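You operate a simulated robot arm through the tools that you are given. There is no shell and no other tool.

The job below is to be done with a simulated robot arm. You get a single attempt, and the scene is never put back.

## Task
Pour about 40 ml from the clear jug through the funnel into the test bottle and cap it.
Fine: jug back where it stood, funnel back in the teal cup, red cap pushed home; leave the other jug. Set down upright: what you pick out.
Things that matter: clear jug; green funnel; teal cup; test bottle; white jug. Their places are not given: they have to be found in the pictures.

Only the result counts: the job must be done as asked and must still hold three seconds after the hand-in. Knocking over, shifting, dropping, spilling or breaking anything else fails it. A push-on lid holds only when it is set on centred and level and pressed home; a screw cap is set on level and turned clockwise until tight.

## Robot
A 6-joint arm with a four-finger gripper, fixed in place. Base frame: the origin is on the floor under the middle of its stand, x ahead of it, y to its left, z up; the work surface is at about z = 840. Lengths are in mm, angles in degrees, forces in N, time in s.
With the tool pointing down near the work surface it reaches from about 500 to 900 mm from the base axis. Its first joint turns from -166.0 to 166.0 degrees. Payload 3.43 kg.
The TCP is the grasp point between the finger pads, 30 mm short of the fingertips. In the tool frame z runs along the fingers and y along their closing line. The gripper opens to 120 mm; its body begins 85 mm behind the TCP.
Orientation is that of the tool frame in the base frame, as [roll, pitch, yaw] about the fixed x, y, z axes, in that order (R = Rz(yaw) Ry(pitch) Rx(roll)). With the fingers straight down and closing along the base's y, the tool's x points along the base's -x, its y along +y and its z along -z.

## Interface
- The arm moves only by the tool play_rows. Its argument "targets" is a list of rows, each a list of 7 numbers: the turn, a rotation vector about the base's x, y, z in degrees, then the shift along the base's x, y, z in cm, then the closure in counts, from 0 (fully open) to 255 (shut). In form: [[rx, ry, rz, x, y, z, gripper], ...]. A call has 1 to 20 rows; each row shifts and turns the commanded pose from where the row before left it. Each row takes 0.2 s and may step no farther than 50 mm and 8.6 degrees from the row before; otherwise, or with a gripper value out of range, the whole call is refused. Where a pose cannot be reached the arm comes as near as it can. A force on the tool above 40 N (or 10 N above the force at the start of the call, whichever is more), or a blocked arm, ends the call early, and 0.2 s more pass. Each finger travels about 136.2 mm/s and halts on what it meets, pressing with about 24 N; the grip force reading is that of the motor and also rises with nothing between the fingers. The clock runs only during rows and for 0.2 s after the last one: add rows that do not move to give the fingers time. It gives the time, the measured TCP pose, the force on the tool (base axes), the opening and the grip force at its end, in the units of the frame above (readings bear some noise), with the torque about the TCP (base axes, N m) and any sound that the robot's microphone picked up, and new pictures: "views" is both (left out), scene, wrist or none.
- Cameras (640 x 400 px; columns grow to the right, rows downward): "scene" is fixed at [212, -653.8, 1603.8]; the picture's right is [0.99, -0.13, 0.00], its down [-0.12, -0.87, -0.48] and it looks along [0.06, 0.47, -0.88] (base axes); focal length 214 px, centre (320, 200). "wrist" rides on the gripper at [71, -17, -121] in the tool frame; the picture's right is [0.23, 0.97, 0.00], its down [-0.81, 0.19, -0.55] and it looks along [-0.54, 0.13, 0.83] (tool axes); focal length 275 px, centre (320, 200).
- lift_body(by): moves the trunk up (or, below 0, down) by that many mm; the arm rides with it, the base frame stays. It gives what a move gives, with no picture.
- point_at(camera, pixels): for up to 12 pixels [column, row] of the newest picture of that camera ("zoom" is the newest enlarged one), the place [x, y, z] in the base frame of the surface seen there, good to about 2 mm, but the place of the scene camera against the robot may be out by one fixed shift of up to 18 mm in any direction. No time passes.
- enlarge(camera, box): a new picture of the part [left, top, right, bottom] of that camera's present view, enlarged. No time passes.
- sign_off(): hands the job in; it is judged then, once.

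Open the gripper and draw the arm clear of the work before you hand the job in, unless the task says otherwise.

The tools are called as name(argument=value, ...) on one line, values as JSON. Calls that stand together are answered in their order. play_rows: Moves the arm, as the interface text tells. Its arguments: {"type":"object","properties":{"targets":{"type":"array","items":{"type":"array","items":{"type":"number"}}},"views":{"type":"string","enum":["both","scene","wrist","none"]}},"required":["targets"]} The other tools are called the same way: lift_body (by) moves the trunk up or down; point_at (camera, pixels) gives the place of the surface under pixels of a picture; enlarge (camera, box) takes an enlarged picture of a part of a camera's view; sign_off () hands the job in.

At the start:

```text
time_s: 0.0
eef_pos: [226.6, -424.7, 1349.9]
tool_rot: [-179.9, 0.0, -179.9]
wrist_force: [0.3, -0.4, -0.7]
wrist_torque: [-0.01, 0.0, 0.01]
finger_gap: 120.1
gripper_force: 0.0
trunk travel left (down, up): [-200.0, 340.0]
```

scene: 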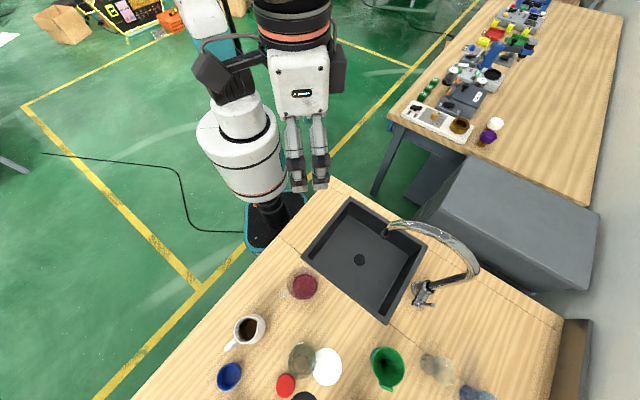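
wrist: 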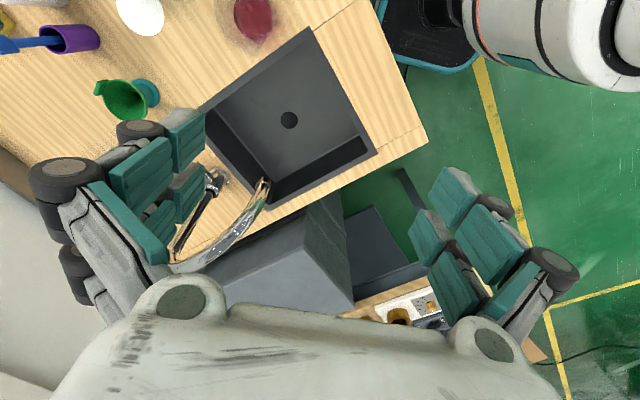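

The scene picture shows a sink, with cups, jugs, and a green funnel (about 388,368) at the bottom edge. I'll enlarge those parts to identify the objects.

enlarge(camera="scene", box=[200, 250, 360, 400])

enlarge(camera="scene", box=[340, 300, 520, 400])

enlarge(camera="wrist", box=[0, 0, 320, 200])

```text
2.67 times, centred on (280, 325) of scene
```

zoom: 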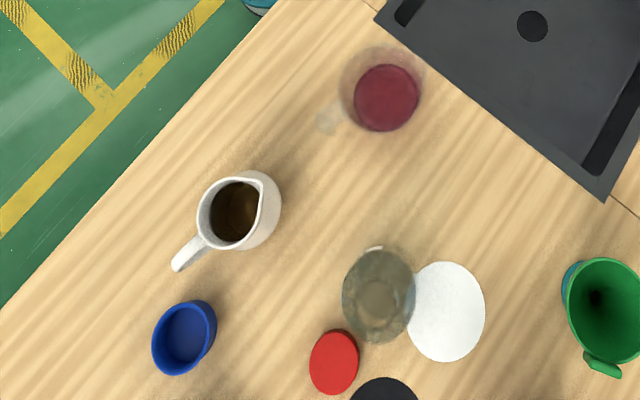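

```text
3.56 times, centred on (430, 350) of scene
```

zoom: 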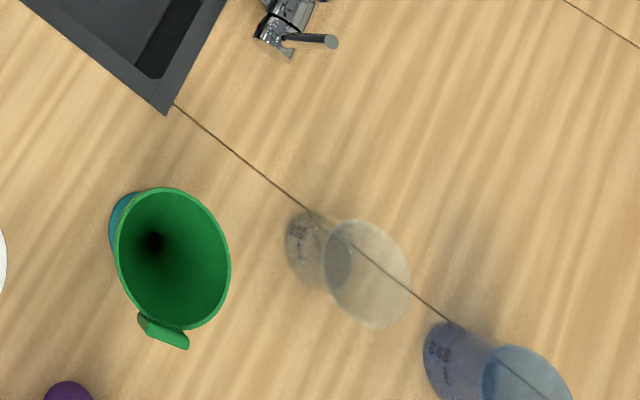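

```text
2.00 times, centred on (160, 100) of wrist
```

zoom: 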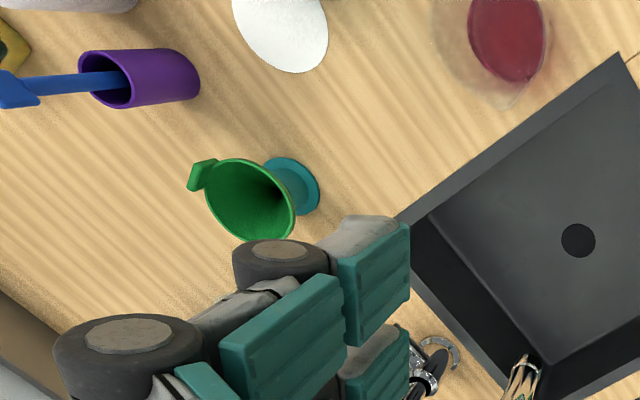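

I see the clear jug with red liquid at (303,285), the white jug at (248,328), a bottle-like thing at (300,358), a red disc at (285,385), and the funnel at (388,368). I'll measure places on these.

point_at(camera="scene", pixels=[[303, 287], [285, 296], [248, 328], [302, 360], [300, 345], [327, 367], [285, 385], [304, 397], [388, 368], [373, 352], [427, 362], [443, 371]])

enlarge(camera="scene", box=[265, 330, 345, 400])

enlarge(camera="scene", box=[270, 255, 340, 315])

```text
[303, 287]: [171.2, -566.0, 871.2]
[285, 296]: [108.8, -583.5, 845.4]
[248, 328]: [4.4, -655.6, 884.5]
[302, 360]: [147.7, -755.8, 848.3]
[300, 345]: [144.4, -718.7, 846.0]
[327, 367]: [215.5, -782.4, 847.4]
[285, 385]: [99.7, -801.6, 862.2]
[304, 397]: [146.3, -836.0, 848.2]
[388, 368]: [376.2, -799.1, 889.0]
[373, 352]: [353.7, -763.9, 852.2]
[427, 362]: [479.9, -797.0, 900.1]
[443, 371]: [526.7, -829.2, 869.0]
```

```text
5.71 times, centred on (305, 365) of scene
```

zoom: 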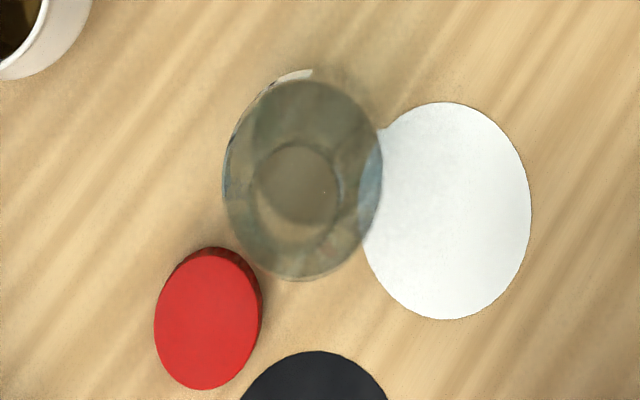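

```text
6.67 times, centred on (305, 285) of scene
```

zoom: 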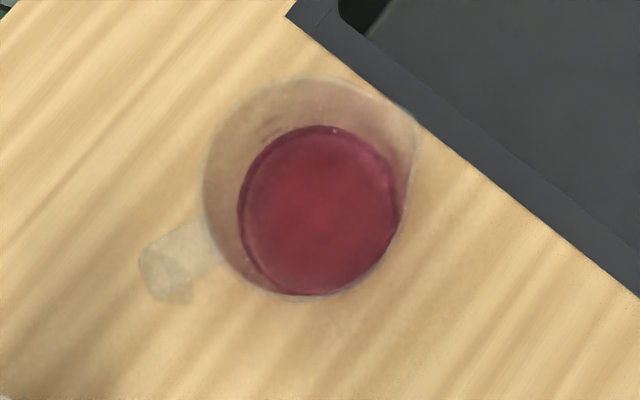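

The candidate bottle at about (148,-756) lies next to a white disc, with the red cap near (100,-802). I'll turn the tool -90° about z so the wrist camera looks toward these objects (towards -y).

play_rows(targets=[[0, 0, -8.2, 0, 0, 0, 0], [0, 0, -8.2, 0, 0, 0, 0], [0, 0, -8.2, 0, 0, 0, 0], [0, 0, -8.2, 0, 0, 0, 0], [0, 0, -8.2, 0, 0, 0, 0], [0, 0, -8.2, 0, 0, 0, 0], [0, 0, -8.2, 0, 0, 0, 0], [0, 0, -8.2, 0, 0, 0, 0], [0, 0, -8.2, 0, 0, 0, 0], [0, 0, -8.2, 0, 0, 0, 0], [0, 0, -8, 0, 0, 0, 0], [0, 0, 0, 0, 0, 0, 0]])

```text
time_s: 2.6
eef_pos: [229.8, -426.8, 1350.1]
tool_rot: [-180.0, 0.0, 89.9]
wrist_force: [0.1, -0.1, 0.6]
wrist_torque: [0.0, 0.01, -0.02]
finger_gap: 120.0
gripper_force: 0.0
trunk travel left (down, up): [-200.0, 340.0]
```

scene: 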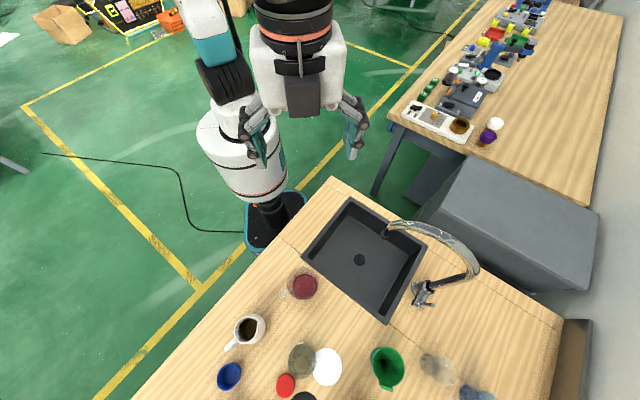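
wrist: 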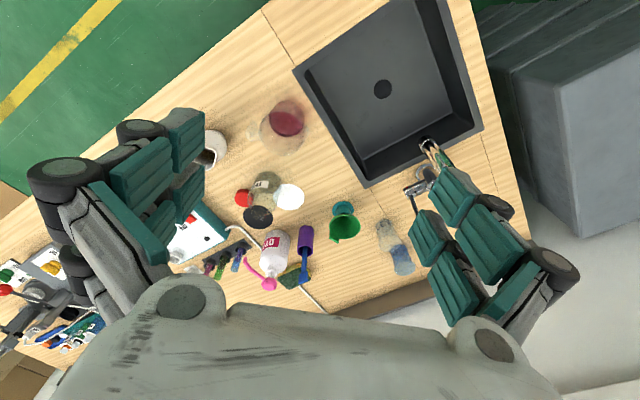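

enlarge(camera="wrist", box=[190, 80, 430, 230])

enlarge(camera="wrist", box=[150, 160, 310, 290])

enlarge(camera="wrist", box=[300, 180, 440, 290])

```text
2.67 times, centred on (310, 155) of wrist
```

zoom: 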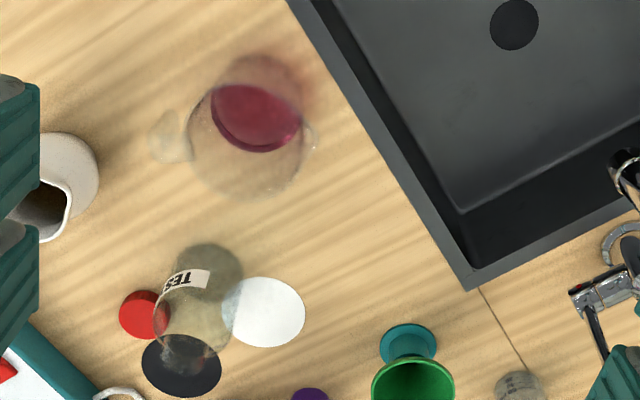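

```text
3.08 times, centred on (230, 225) of wrist
```

zoom: 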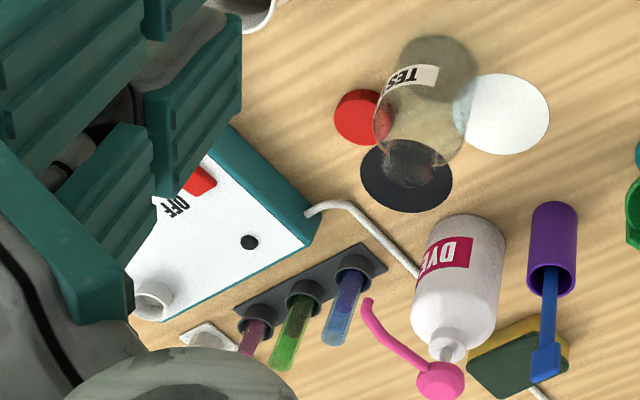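

```text
3.64 times, centred on (370, 235) of wrist
```

zoom: 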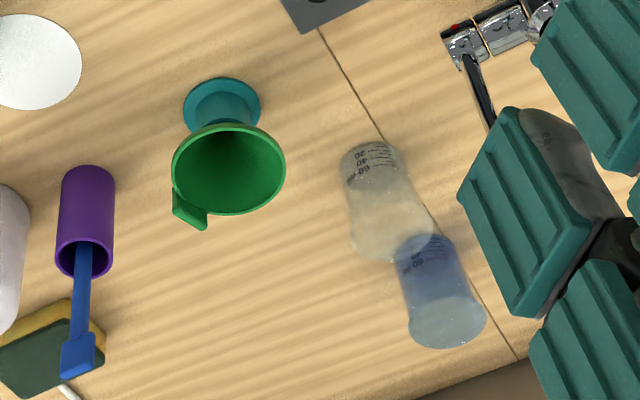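

The wrist picture shows the bottle with a "TEST" label (zoom at 415,85), the red cap behind it, white and black discs beside it, and the funnel in the teal cup. I'll move closer to view the bottle, cap and jug in detail.

play_rows(targets=[[0, 0, 0, -2.0, -2.0, -3.3, 0], [0, 0, 0, -2.0, -2.0, -3.3, 0], [0, 0, 0, -2.0, -2.0, -3.3, 0], [0, 0, 0, -2.0, -2.0, -3.3, 0], [0, 0, 0, -2.0, -2.0, -3.4, 0], [0, 0, 0, -2.0, -2.0, -3.4, 0], [0, 0, 0, 0, 0, 0, 0]])

```text
time_s: 4.2
eef_pos: [105.7, -544.8, 1150.8]
tool_rot: [-180.0, 0.0, 89.9]
wrist_force: [0.1, -0.4, -0.3]
wrist_torque: [0.04, -0.02, 0.02]
finger_gap: 119.8
gripper_force: 0.0
trunk travel left (down, up): [-200.0, 340.0]
```

scene: 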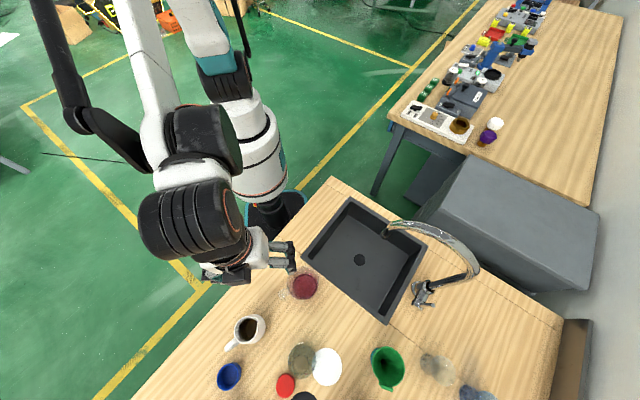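
wrist: 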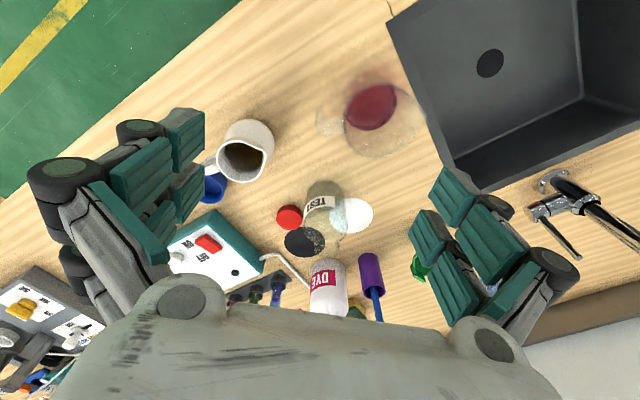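

The bottle, cap, and jug are now closer at (322,215), (289,217) and (372,115). I'll enlarge these.

enlarge(camera="wrist", box=[260, 160, 400, 270])

enlarge(camera="wrist", box=[300, 50, 450, 170])

point_at(camera="wrist", pixels=[[289, 217], [322, 203], [322, 190], [310, 215], [306, 240], [353, 215], [372, 107], [330, 120], [410, 130], [375, 155], [328, 280], [373, 260]])

```text
3.64 times, centred on (330, 215) of wrist
```

zoom: 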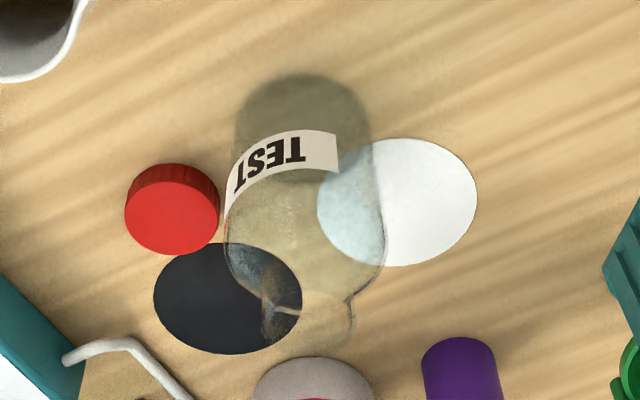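

```text
3.33 times, centred on (375, 110) of wrist
```

zoom: 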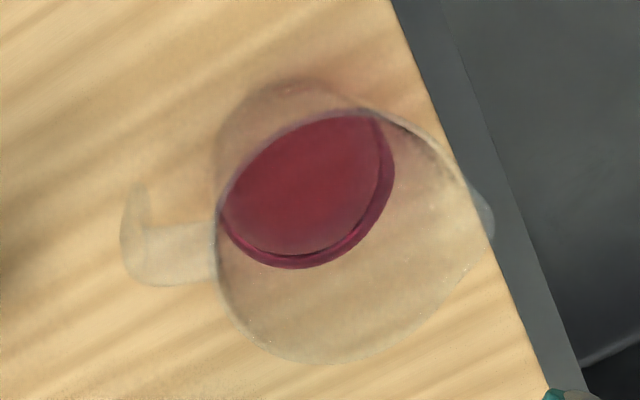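

```text
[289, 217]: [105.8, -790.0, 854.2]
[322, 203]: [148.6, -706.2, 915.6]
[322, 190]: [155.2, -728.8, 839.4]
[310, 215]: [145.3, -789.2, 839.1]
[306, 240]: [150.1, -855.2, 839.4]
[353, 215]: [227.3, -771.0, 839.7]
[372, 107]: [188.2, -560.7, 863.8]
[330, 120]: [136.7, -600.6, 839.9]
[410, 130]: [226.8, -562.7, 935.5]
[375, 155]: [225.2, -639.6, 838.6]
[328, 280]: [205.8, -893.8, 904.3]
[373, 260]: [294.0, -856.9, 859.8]
```

Depth through the clear walls is mostly the table, but rim/edge pixels may hit. I'll probe the jug's rim and handle in the zoom picture.

point_at(camera="zoom", pixels=[[486, 225], [466, 190], [400, 125], [217, 230], [250, 325], [310, 362], [400, 335], [135, 200], [140, 265], [190, 250], [300, 185], [365, 120]])

enlarge(camera="wrist", box=[280, 160, 370, 260])

```text
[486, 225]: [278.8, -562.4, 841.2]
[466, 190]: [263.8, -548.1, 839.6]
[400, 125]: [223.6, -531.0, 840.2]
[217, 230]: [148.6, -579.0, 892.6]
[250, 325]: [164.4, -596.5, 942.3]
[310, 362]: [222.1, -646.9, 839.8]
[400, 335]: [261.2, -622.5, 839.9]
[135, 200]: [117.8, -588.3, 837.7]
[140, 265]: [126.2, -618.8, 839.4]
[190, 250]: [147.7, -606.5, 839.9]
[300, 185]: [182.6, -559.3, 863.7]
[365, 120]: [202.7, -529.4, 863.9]
```

```text
4.00 times, centred on (325, 210) of wrist
```

zoom: 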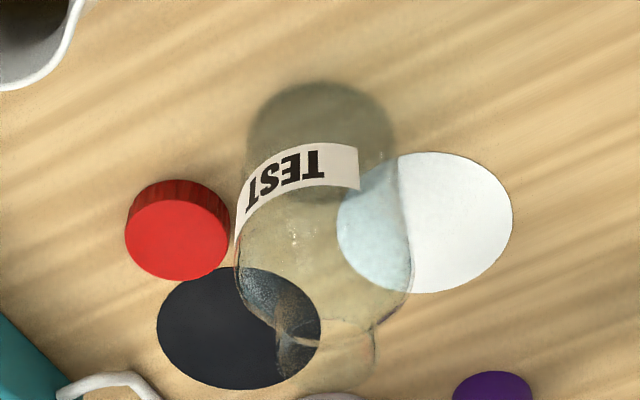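

The liquid surface reads z≈864 around axis (183,-559), with the rim around z≈935-942. I'll enlarge the bottle's neck region and the white jug/cap region for more detail.

enlarge(camera="wrist", box=[295, 205, 359, 269])

point_at(camera="zoom", pixels=[[200, 60], [250, 180], [300, 230], [340, 300], [260, 300], [400, 200], [380, 260], [320, 200], [320, 330], [300, 150], [230, 100], [420, 100]])

```text
6.25 times, centred on (327, 237) of wrist
```

zoom: 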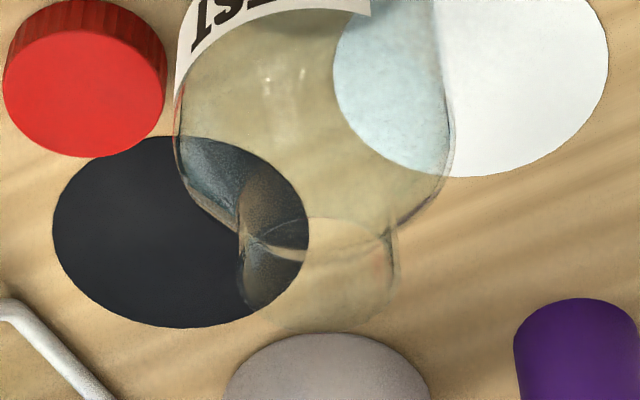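

```text
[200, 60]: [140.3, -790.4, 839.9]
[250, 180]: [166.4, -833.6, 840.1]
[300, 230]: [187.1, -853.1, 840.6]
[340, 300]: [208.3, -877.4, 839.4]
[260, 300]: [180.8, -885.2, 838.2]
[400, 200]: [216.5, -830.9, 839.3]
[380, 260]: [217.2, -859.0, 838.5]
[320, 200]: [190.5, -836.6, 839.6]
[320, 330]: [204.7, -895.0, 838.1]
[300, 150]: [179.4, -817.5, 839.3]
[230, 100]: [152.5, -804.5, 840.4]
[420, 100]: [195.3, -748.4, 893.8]
```

The neck opening ellipse is seen centred near zoom (318,275), giving a neck top around z≈983 over axis ≈(162,-742). I'll calibrate the scene camera's shift using sink drain/corner, discs, and cap in both cameras.

point_at(camera="wrist", pixels=[[490, 63], [353, 215], [335, 203], [371, 212], [355, 198], [352, 232], [289, 219], [390, 20]])

point_at(camera="scene", pixels=[[359, 260], [327, 367], [342, 367], [327, 349], [327, 385], [285, 385], [276, 385], [294, 385], [285, 374]])

```text
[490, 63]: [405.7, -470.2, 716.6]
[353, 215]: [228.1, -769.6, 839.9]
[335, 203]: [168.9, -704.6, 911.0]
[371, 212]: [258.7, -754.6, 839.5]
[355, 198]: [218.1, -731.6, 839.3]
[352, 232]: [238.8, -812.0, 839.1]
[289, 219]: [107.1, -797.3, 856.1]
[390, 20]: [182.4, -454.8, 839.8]
```

```text
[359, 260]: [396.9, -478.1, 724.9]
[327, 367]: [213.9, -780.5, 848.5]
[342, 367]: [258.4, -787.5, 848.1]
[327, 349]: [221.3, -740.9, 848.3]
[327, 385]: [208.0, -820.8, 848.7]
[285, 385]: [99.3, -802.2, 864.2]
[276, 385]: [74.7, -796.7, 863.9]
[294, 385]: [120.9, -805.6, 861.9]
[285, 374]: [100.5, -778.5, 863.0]
```

Scene shift is about (+8.8,+8,-8.4) mm. Before moving toward the funnel, I check the faucet's height and positions around it, and the funnel's rim.

point_at(camera="scene", pixels=[[390, 226], [420, 230], [450, 243], [470, 262], [455, 280], [424, 292], [440, 236], [475, 270], [388, 368], [388, 349], [404, 368], [392, 386]])

enlarge(camera="scene", box=[355, 335, 425, 400])

```text
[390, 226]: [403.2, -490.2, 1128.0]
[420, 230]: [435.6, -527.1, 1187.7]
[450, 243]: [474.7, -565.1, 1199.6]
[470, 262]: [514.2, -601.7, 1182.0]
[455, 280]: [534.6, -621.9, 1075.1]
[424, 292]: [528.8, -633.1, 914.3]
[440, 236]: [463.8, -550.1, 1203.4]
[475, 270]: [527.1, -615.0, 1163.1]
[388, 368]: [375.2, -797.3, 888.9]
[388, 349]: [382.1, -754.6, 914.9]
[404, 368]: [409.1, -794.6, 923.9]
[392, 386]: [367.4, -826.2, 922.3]
```

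```text
6.15 times, centred on (390, 368) of scene
```

zoom: 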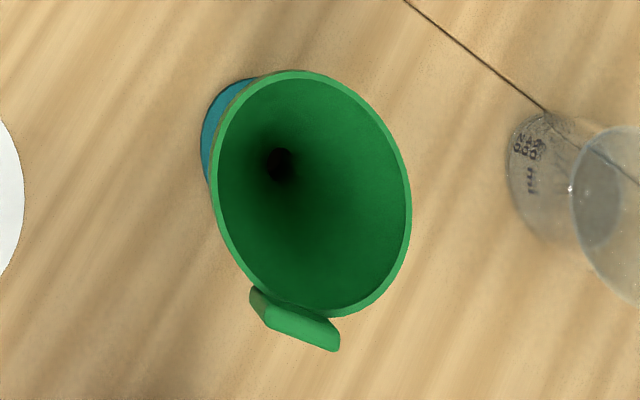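

The faucet arcs up to z≈1195 between (412,-482) and (540,-610), so I keep away from it. I move to about (220,-640,1200), so the wrist camera sees funnel, bottle and jug.

play_rows(targets=[[0, 0, 0, 2.85, -2.4, 1.2, 0], [0, 0, 0, 2.85, -2.4, 1.2, 0], [0, 0, 0, 2.85, -2.4, 1.2, 0], [0, 0, 0, 2.85, -2.4, 1.2, 0], [0, 0, 0, 0, 0, 0, 0]], views="both")

```text
time_s: 5.4
eef_pos: [221.2, -642.7, 1199.3]
tool_rot: [-179.9, 0.0, 90.1]
wrist_force: [0.2, 0.3, 0.8]
wrist_torque: [-0.02, -0.03, -0.01]
finger_gap: 119.9
gripper_force: 0.0
trunk travel left (down, up): [-200.0, 340.0]
```

scene: 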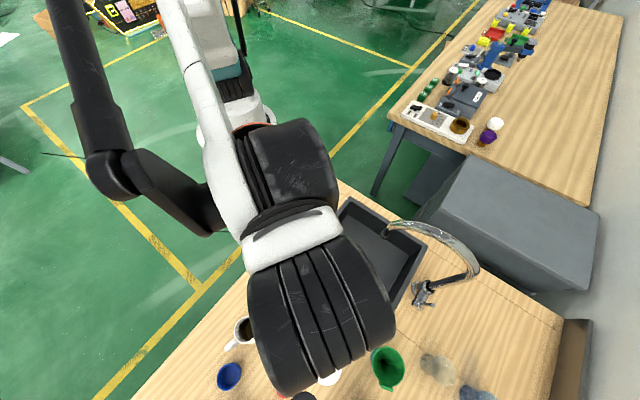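
wrist: 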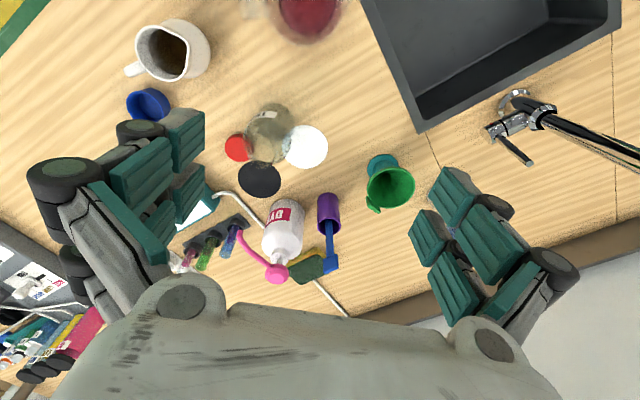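

Funnel now at wrist (390,187), bottle at (268,133). I enlarge both.

enlarge(camera="wrist", box=[345, 140, 435, 220])

point_at(camera="zoom", pixels=[[320, 190], [280, 80], [255, 100], [300, 140], [250, 160], [385, 170], [320, 130], [390, 230], [260, 240], [330, 270], [240, 280], [300, 60]])

enlarge(camera="wrist", box=[220, 85, 340, 205])

```text
5.00 times, centred on (390, 180) of wrist
```

zoom: 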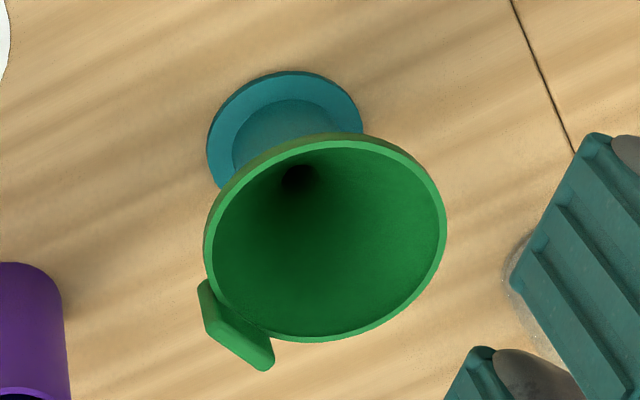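

```text
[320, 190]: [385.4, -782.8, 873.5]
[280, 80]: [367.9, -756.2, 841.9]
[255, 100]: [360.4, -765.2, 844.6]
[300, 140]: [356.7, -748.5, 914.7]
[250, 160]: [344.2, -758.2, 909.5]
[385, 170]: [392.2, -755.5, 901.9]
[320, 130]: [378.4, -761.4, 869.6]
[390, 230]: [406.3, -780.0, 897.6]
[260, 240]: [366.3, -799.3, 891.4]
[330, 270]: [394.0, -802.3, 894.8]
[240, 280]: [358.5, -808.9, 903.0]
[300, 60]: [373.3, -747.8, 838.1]
```

```text
3.33 times, centred on (280, 145) of wrist
```

zoom: 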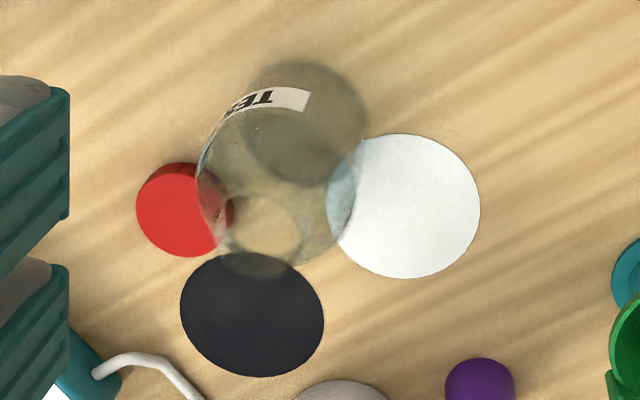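

Funnel/cup axis looks to be ≈(379,-782), rim z≈915. I zoom in on the bottle's neck from this new viewpoint and measure the beaker near the funnel.

enlarge(camera="wrist", box=[235, 130, 299, 180])

enlarge(camera="wrist", box=[120, 0, 360, 120])

enlarge(camera="scene", box=[380, 330, 500, 400])

point_at(camera="zoom", pixels=[[250, 160], [210, 190], [300, 250], [340, 180], [370, 220], [430, 320], [300, 200], [240, 220], [330, 260]])

```text
8.00 times, centred on (267, 155) of wrist
```

zoom: 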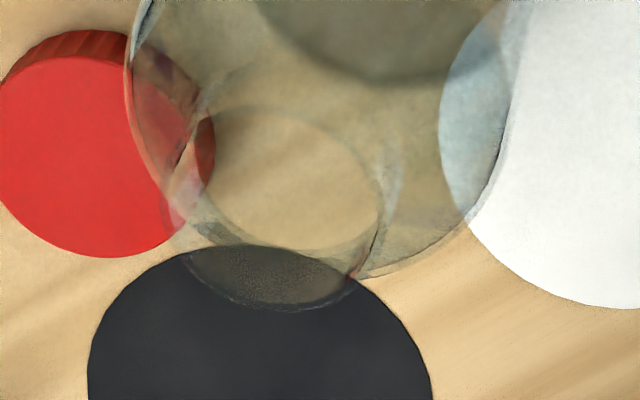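

```text
2.67 times, centred on (240, 60) of wrist
```

zoom: 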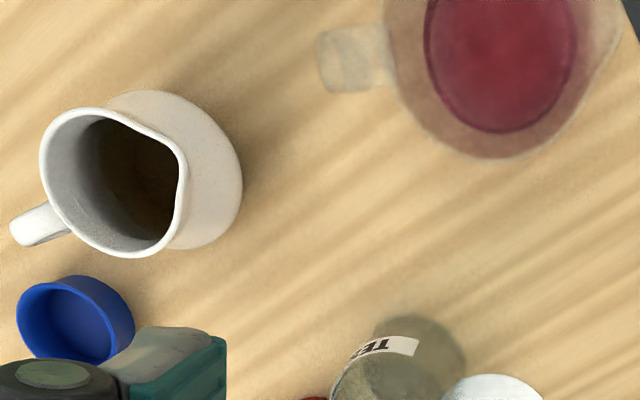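

```text
5.33 times, centred on (440, 365) of scene
```

zoom: 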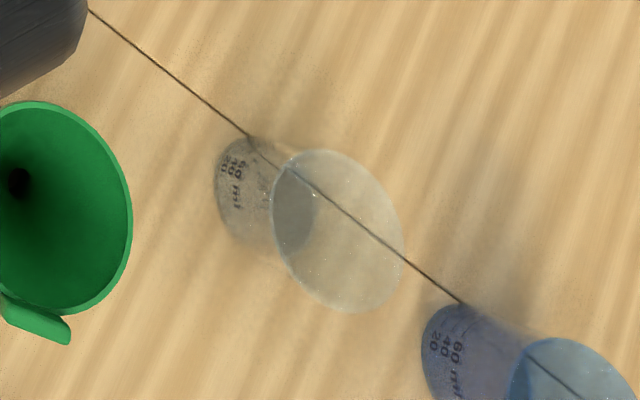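

```text
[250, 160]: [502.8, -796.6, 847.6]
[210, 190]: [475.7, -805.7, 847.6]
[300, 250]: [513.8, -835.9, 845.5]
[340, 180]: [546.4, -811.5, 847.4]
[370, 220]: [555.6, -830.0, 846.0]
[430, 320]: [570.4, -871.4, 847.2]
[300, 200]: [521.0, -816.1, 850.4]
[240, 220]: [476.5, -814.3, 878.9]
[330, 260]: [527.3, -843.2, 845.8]
```

The beaker near the funnel has its left edge at x≈484, so clearance is fine. I move to above the funnel at about (379,-782,1080), yaw ≈67°, pre-closing to about 100 mm.

play_rows(targets=[[0, 0, -3.83, 2.63, -2.32, -2.0, 42], [0, 0, -3.83, 2.63, -2.32, -2.0, 42], [0, 0, -3.83, 2.63, -2.32, -2.0, 42], [0, 0, -3.83, 2.63, -2.32, -2.0, 42], [0, 0, -3.83, 2.63, -2.32, -2.0, 42], [0, 0, -3.83, 2.63, -2.32, -2.0, 42], [0, 0, 0, 0, 0, 0, 42]], views="both")

```text
time_s: 7.0
eef_pos: [377.0, -781.1, 1077.4]
tool_rot: [-180.0, 0.0, 66.8]
wrist_force: [-0.3, -0.3, -0.2]
wrist_torque: [-0.01, 0.0, -0.01]
finger_gap: 100.4
gripper_force: 0.1
trunk travel left (down, up): [-200.0, 340.0]
```

scene: 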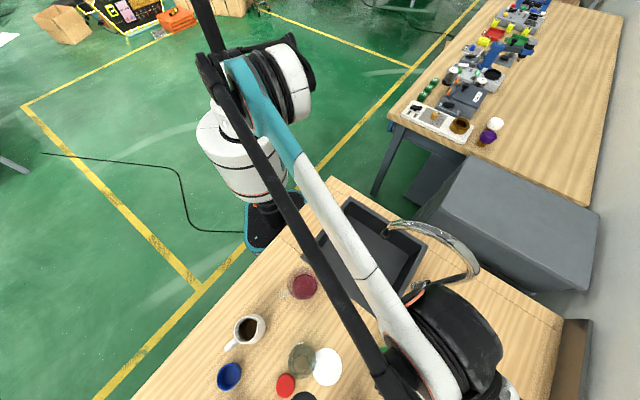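
wrist: 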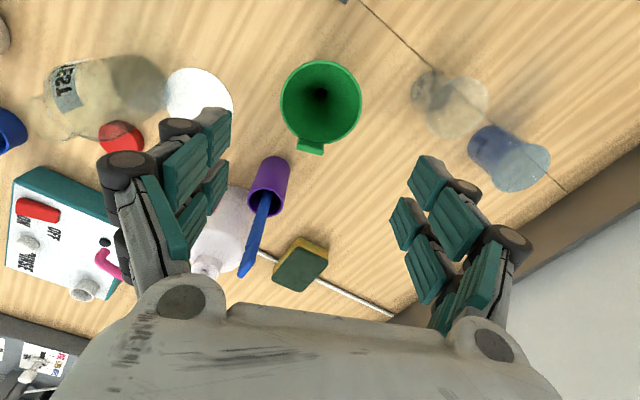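

The gripper is above the funnel (wrist view: rim centred near (321,101), tab at (311,147)). I enlarge to refine the funnel's centre.

enlarge(camera="wrist", box=[260, 40, 388, 168])

point_at(camera="zoom", pixels=[[200, 200], [447, 200], [320, 68], [320, 322], [210, 160], [437, 160], [300, 345], [300, 365], [320, 200]])

```text
3.12 times, centred on (324, 104) of wrist
```

zoom: 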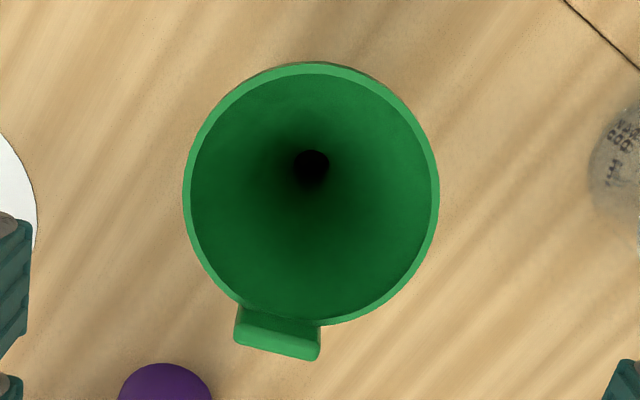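

```text
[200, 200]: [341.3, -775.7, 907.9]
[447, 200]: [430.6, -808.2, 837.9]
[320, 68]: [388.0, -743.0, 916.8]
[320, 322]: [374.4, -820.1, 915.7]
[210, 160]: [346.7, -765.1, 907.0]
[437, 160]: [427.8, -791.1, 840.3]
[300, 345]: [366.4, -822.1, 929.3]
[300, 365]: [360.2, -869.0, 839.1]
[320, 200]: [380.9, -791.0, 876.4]
```

Rim centre measured ≈(380,-781) at z≈916. I descend straight to TCP z≈910 with the fingers at 100 mm.

play_rows(targets=[[0, 0, 0, 0.3, 0, -4.0, 42], [0, 0, 0, 0, 0, -4.0, 42], [0, 0, 0, 0, 0, -4.0, 42], [0, 0, 0, 0, 0, -2.5, 42], [0, 0, 0, 0, 0, -1.5, 42], [0, 0, 0, 0, 0, 0, 42]], views="both")

```text
time_s: 8.4
eef_pos: [382.1, -779.5, 916.4]
tool_rot: [180.0, 0.0, 67.0]
wrist_force: [0.1, -0.5, -0.4]
wrist_torque: [-0.02, -0.01, 0.0]
finger_gap: 100.3
gripper_force: 0.0
trunk travel left (down, up): [-200.0, 340.0]
```

scene: 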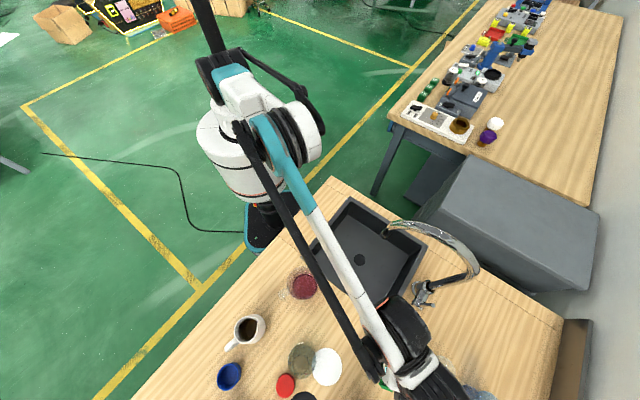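
wrist: 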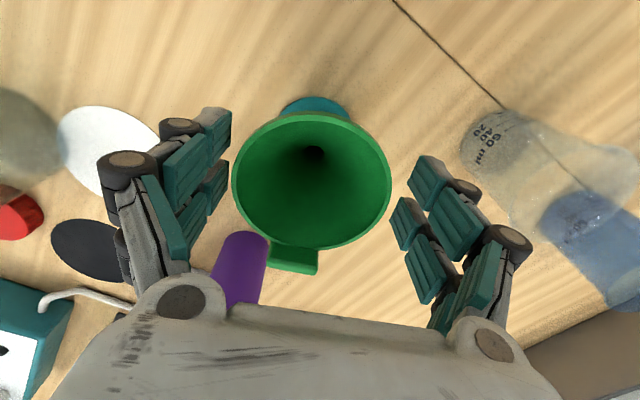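

The rim is ~3 mm off the grasp centre toward -x, within clear finger space on both sides. I correct by (-2.2,-1.3) mm, lower 8 mm, and close gently part-way.

play_rows(targets=[[0, 0, 0, -0.22, -0.13, -0.8, 42], [0, 0, 0, 0, 0, 0, 60], [0, 0, 0, 0, 0, 0, 66]], views="wrist")

```text
time_s: 9.2
eef_pos: [379.9, -780.8, 908.6]
tool_rot: [-179.9, 0.1, 67.0]
wrist_force: [-0.2, 0.0, 0.7]
wrist_torque: [-0.01, -0.04, -0.01]
finger_gap: 89.0
gripper_force: 0.0
trunk travel left (down, up): [-200.0, 340.0]
```

wrist: 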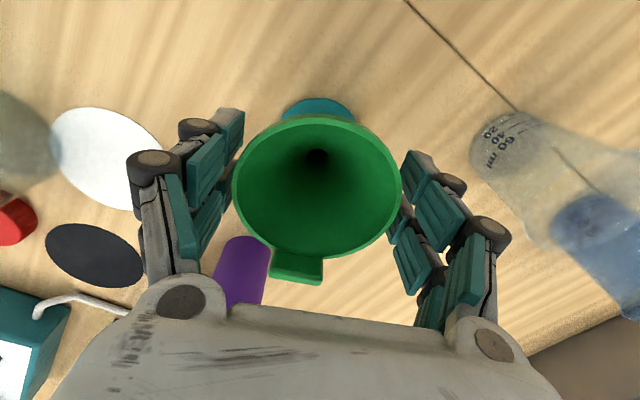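

Gap is 89 mm with no contact yet and the rim sits evenly between the pads. I close fully on the rim.

play_rows(targets=[[0, 0, 0, 0, 0, 0, 72], [0, 0, 0, 0, 0, 0, 78], [0, 0, 0, 0, 0, 0, 86], [0, 0, 0, 0, 0, 0, 120], [0, 0, 0, 0, 0, 0, 120]], views="wrist")

```text
time_s: 10.4
eef_pos: [379.5, -781.0, 908.2]
tool_rot: [180.0, 0.1, 67.1]
wrist_force: [-0.4, -0.2, 2.1]
wrist_torque: [0.02, 0.02, 0.01]
finger_gap: 76.9
gripper_force: 24.1
trunk travel left (down, up): [-200.0, 340.0]
```

wrist: 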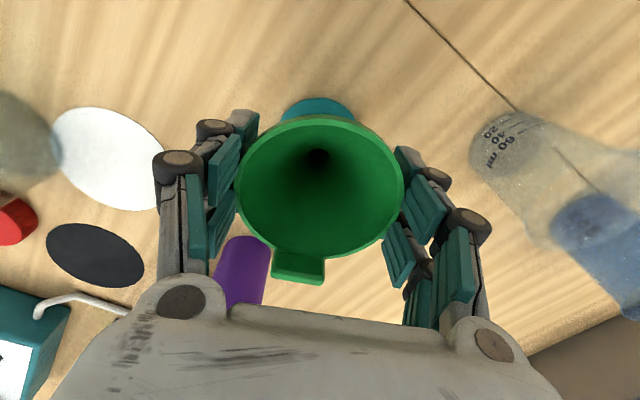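

Gripped at 76.9 mm with 24 N. I lift slowly and check that the teal cup stays behind.

play_rows(targets=[[0, 0, 0, 0, 0, 0.5, 120], [0, 0, 0, 0, 0, 1.0, 120], [0, 0, 0, 0, 0, 1.5, 120], [0, 0, 0, 0, 0, 2.0, 120], [0, 0, 0, 0, 0, 0, 120]], views="wrist")

```text
time_s: 11.6
eef_pos: [379.7, -781.8, 960.1]
tool_rot: [-180.0, 0.1, 67.0]
wrist_force: [-0.1, 0.2, 0.4]
wrist_torque: [-0.03, 0.01, 0.02]
finger_gap: 76.7
gripper_force: 24.2
trunk travel left (down, up): [-200.0, 340.0]
```

wrist: 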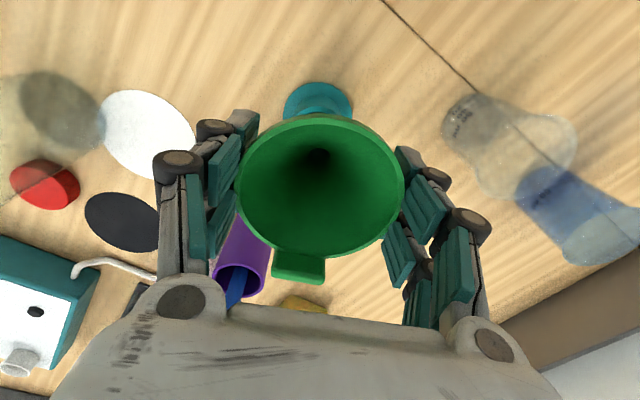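

The cup stays on the table and the funnel is free. I lift to z≈1085 and carry it over to above the bottle at ≈(164.5,-744.5).

play_rows(targets=[[0, 0, 0, 0, 0, 4.2, 120], [0, 0, 0, 0, 0, 4.2, 120], [0, 0, 0, 0, 0, 4.1, 120], [0, 0, 0, -4.3, 0.73, 0, 120], [0, 0, 0, -4.3, 0.73, 0, 120], [0, 0, 0, -4.3, 0.73, 0, 120], [0, 0, 0, -4.3, 0.73, 0, 120], [0, 0, 0, -3.0, 0.5, 0, 120], [0, 0, 0, -1.3, 0.23, 0, 120], [0, 0, 0, 0, 0, 0, 120]], views="both")

```text
time_s: 13.8
eef_pos: [164.2, -745.0, 1085.2]
tool_rot: [180.0, 0.0, 67.0]
wrist_force: [-0.5, -0.5, 0.2]
wrist_torque: [0.04, -0.02, 0.02]
finger_gap: 77.0
gripper_force: 24.1
trunk travel left (down, up): [-200.0, 340.0]
```

scene: 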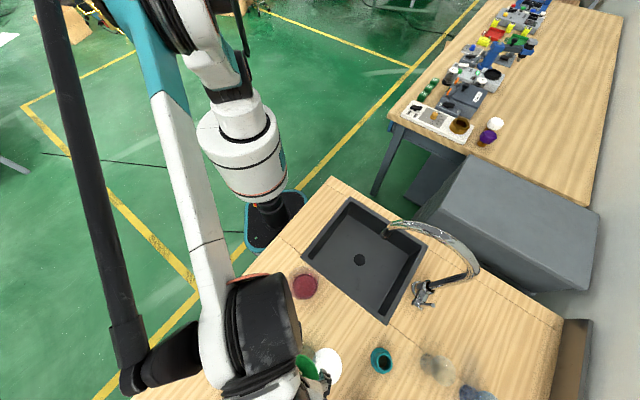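
wrist: 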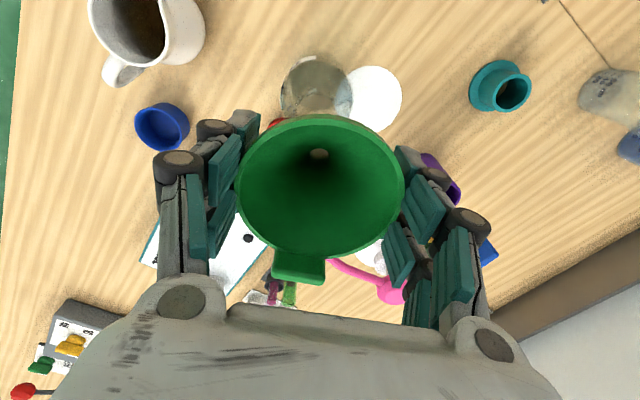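

The funnel is held over the bottle; the bottle's base shows at (318,85) behind the rim. I enlarge to refine the bottle axis.

enlarge(camera="wrist", box=[260, 35, 380, 135])

enlarge(camera="scene", box=[270, 330, 400, 400])

enlarge(camera="wrist", box=[455, 50, 545, 120])

```text
4.00 times, centred on (320, 85) of wrist
```

zoom: 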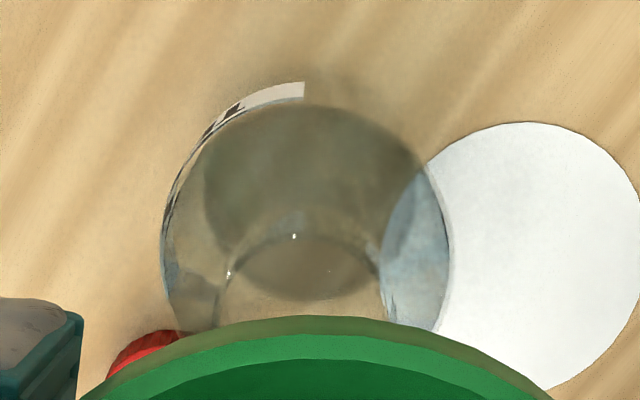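

```text
4.92 times, centred on (335, 365) of scene
```

zoom: 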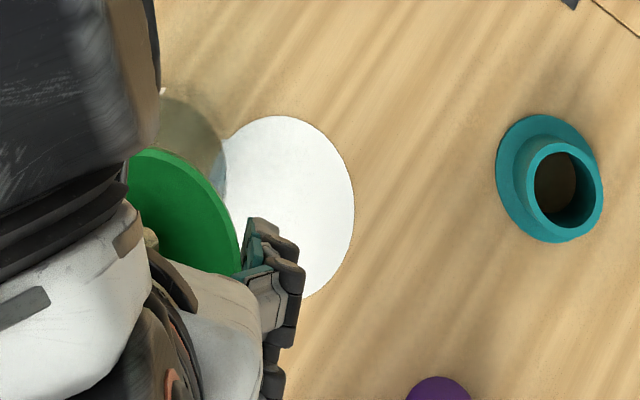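

```text
5.71 times, centred on (500, 85) of wrist
```

zoom: 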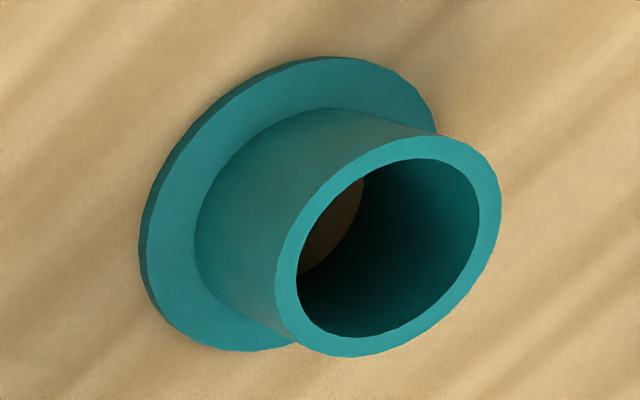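

The cup is a flanged tube, seen clearly now. I measure its rim and flange so the funnel can be returned precisely.

point_at(camera="zoom", pixels=[[290, 270], [490, 200], [430, 146], [340, 348], [350, 165], [440, 312], [320, 245], [145, 240], [330, 62], [240, 345], [200, 130], [384, 245]])

point_at(camera="scene", pixels=[[381, 360], [375, 360], [390, 361], [383, 354], [383, 372]])

```text
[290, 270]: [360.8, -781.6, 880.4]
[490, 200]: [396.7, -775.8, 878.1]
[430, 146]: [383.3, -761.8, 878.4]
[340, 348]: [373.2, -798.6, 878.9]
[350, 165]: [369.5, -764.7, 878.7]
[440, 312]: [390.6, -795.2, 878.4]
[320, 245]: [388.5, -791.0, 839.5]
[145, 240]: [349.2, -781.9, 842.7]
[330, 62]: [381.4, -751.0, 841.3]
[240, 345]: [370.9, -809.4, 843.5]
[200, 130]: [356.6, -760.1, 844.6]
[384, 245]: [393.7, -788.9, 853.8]
```

```text
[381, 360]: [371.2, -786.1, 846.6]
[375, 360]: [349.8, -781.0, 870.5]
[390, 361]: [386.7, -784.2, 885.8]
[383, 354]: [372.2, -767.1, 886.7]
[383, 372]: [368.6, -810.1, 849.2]
```

Cup rim centre ≈(379,-780), top z≈878.5, so the cone seats ~37 mm below the funnel rim. Over the bottle I expect seating at TCP z≈1015; I lower to ≈1035 first.

play_rows(targets=[[0, 0, 0, 0, 0.1, -2.0, 120], [0, 0, 0, 0, 0, -1.5, 120], [0, 0, 0, 0, 0, -1.0, 120], [0, 0, 0, 0, 0, -0.5, 120], [0, 0, 0, 0, 0, 0, 120]], views="both")

```text
time_s: 15.0
eef_pos: [165.4, -744.6, 1033.8]
tool_rot: [-179.9, 0.0, 67.0]
wrist_force: [-0.5, -0.1, 0.7]
wrist_torque: [-0.02, -0.02, -0.01]
finger_gap: 76.6
gripper_force: 23.7
trunk travel left (down, up): [-200.0, 340.0]
```

scene: 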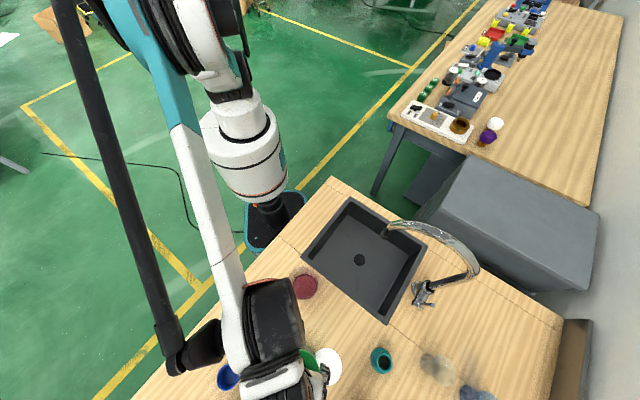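
wrist: 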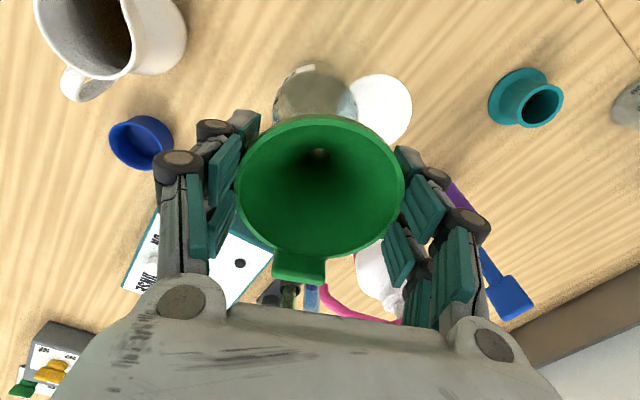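

No contact force yet at z≈1034. I enlarge to check the alignment of neck and funnel.

enlarge(camera="wrist", box=[260, 50, 380, 170])

```text
3.33 times, centred on (320, 110) of wrist
```

zoom: 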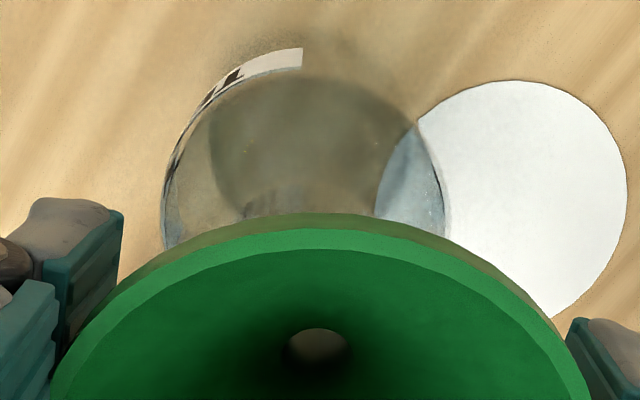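

The bottle silhouette centre is ~3 mm toward -x relative to the tool axis. I shift -2.2 mm in x and lower in small steps to find the seat.

play_rows(targets=[[0, 0, 0, -0.22, 0, -0.3, 120], [0, 0, 0, 0, 0, -0.4, 120], [0, 0, 0, 0, 0, -0.4, 120], [0, 0, 0, 0, 0, 0, 120]], views="wrist")

```text
time_s: 16.0
eef_pos: [162.4, -743.3, 1025.1]
tool_rot: [-179.9, 0.0, 67.0]
wrist_force: [0.1, 0.6, -0.8]
wrist_torque: [0.02, 0.02, 0.0]
finger_gap: 76.6
gripper_force: 24.2
trunk travel left (down, up): [-200.0, 340.0]
```

wrist: 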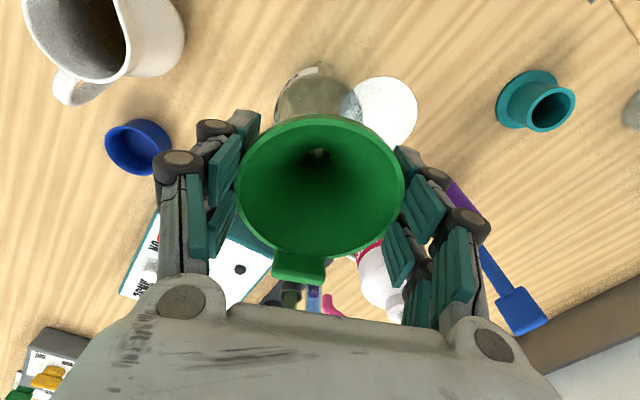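

No contact yet at z≈1025. I continue lowering in 3 mm steps.

play_rows(targets=[[0, 0, 0, 0, 0, -0.3, 120], [0, 0, 0, 0, 0, -0.3, 120], [0, 0, 0, 0, 0, 0, 120]], views="none")

play_rows(targets=[[0, 0, 0, 0, 0, -0.2, 120], [0, 0, 0, 0, 0, 0, 120]], views="none")

```text
time_s: 16.8
eef_pos: [162.8, -744.7, 1017.5]
tool_rot: [-180.0, 0.0, 67.1]
wrist_force: [-0.3, 1.0, 0.0]
wrist_torque: [-0.01, -0.02, 0.01]
finger_gap: 76.7
gripper_force: 24.2
trunk travel left (down, up): [-200.0, 340.0]
```

```text
time_s: 17.4
eef_pos: [163.2, -744.3, 1015.8]
tool_rot: [-180.0, 0.0, 67.0]
wrist_force: [0.7, -0.6, 0.0]
wrist_torque: [0.03, 0.0, 0.03]
finger_gap: 76.6
gripper_force: 23.9
trunk travel left (down, up): [-200.0, 340.0]
```

Still no force at z≈1016. I continue in 1.5–2 mm steps while watching the z force.

play_rows(targets=[[0, 0, 0, 0, 0, -0.2, 120], [0, 0, 0, 0, 0, 0, 120]], views="none")

play_rows(targets=[[0, 0, 0, 0, 0, -0.2, 120], [0, 0, 0, 0, 0, 0, 120]], views="wrist")

```text
time_s: 18.0
eef_pos: [163.0, -744.3, 1013.4]
tool_rot: [-180.0, 0.0, 67.0]
wrist_force: [-0.3, 0.3, -0.2]
wrist_torque: [-0.02, 0.0, -0.04]
finger_gap: 76.6
gripper_force: 24.1
trunk travel left (down, up): [-200.0, 340.0]
```

```text
time_s: 18.6
eef_pos: [163.2, -744.5, 1011.2]
tool_rot: [179.9, 0.0, 66.9]
wrist_force: [-0.3, 0.1, 0.5]
wrist_torque: [0.01, 0.01, -0.02]
finger_gap: 76.5
gripper_force: 24.0
trunk travel left (down, up): [-200.0, 340.0]
```

wrist: 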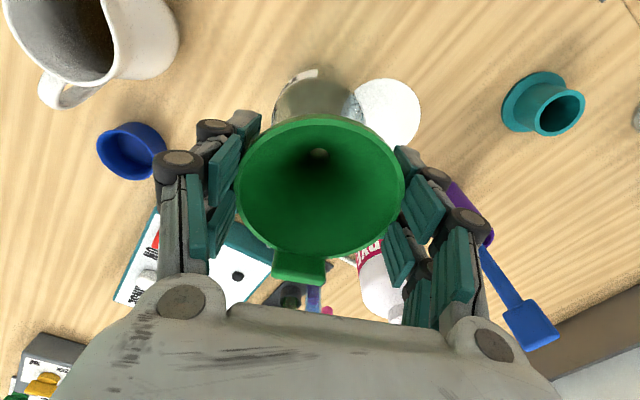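

Still free at z≈1011. I zoom in to check the neck/funnel relation before going further.

enlarge(camera="wrist", box=[260, 50, 380, 130])

enlarge(camera="scene", box=[270, 330, 360, 400])

```text
5.00 times, centred on (320, 90) of wrist
```

zoom: 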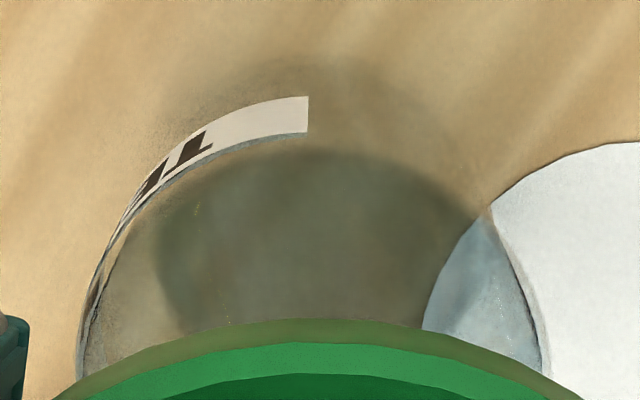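

```text
5.71 times, centred on (315, 365) of scene
```

zoom: 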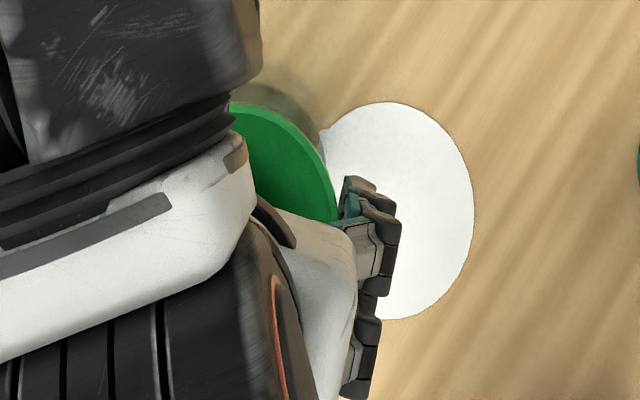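

Bottle silhouette is centred within ~2 mm of the tool axis. I continue lowering.

play_rows(targets=[[0, 0, 0, -0.08, 0, -0.15, 120], [0, 0, 0, 0, 0, -0.15, 120], [0, 0, 0, 0, 0, 0, 120]], views="none")

play_rows(targets=[[0, 0, 0, 0, 0, -0.15, 120], [0, 0, 0, 0, 0, 0, 120]], views="none")

play_rows(targets=[[0, 0, 0, 0, 0, -0.15, 120], [0, 0, 0, 0, 0, 0, 120]], views="none")

```text
time_s: 19.4
eef_pos: [162.0, -744.2, 1008.9]
tool_rot: [180.0, 0.0, 67.0]
wrist_force: [0.0, 1.1, 6.1]
wrist_torque: [0.01, -0.04, 0.01]
finger_gap: 76.7
gripper_force: 24.0
trunk travel left (down, up): [-200.0, 340.0]
```

```text
time_s: 20.0
eef_pos: [161.6, -743.3, 1007.6]
tool_rot: [-180.0, -0.1, 67.0]
wrist_force: [1.9, 4.1, 16.5]
wrist_torque: [-0.04, -0.17, 0.04]
finger_gap: 76.7
gripper_force: 24.4
trunk travel left (down, up): [-200.0, 340.0]
```

```text
time_s: 20.6
eef_pos: [161.7, -741.9, 1007.1]
tool_rot: [-180.0, 0.2, 67.0]
wrist_force: [3.9, 1.9, 22.2]
wrist_torque: [-0.06, -0.19, 0.03]
finger_gap: 76.4
gripper_force: 24.4
trunk travel left (down, up): [-200.0, 340.0]
```

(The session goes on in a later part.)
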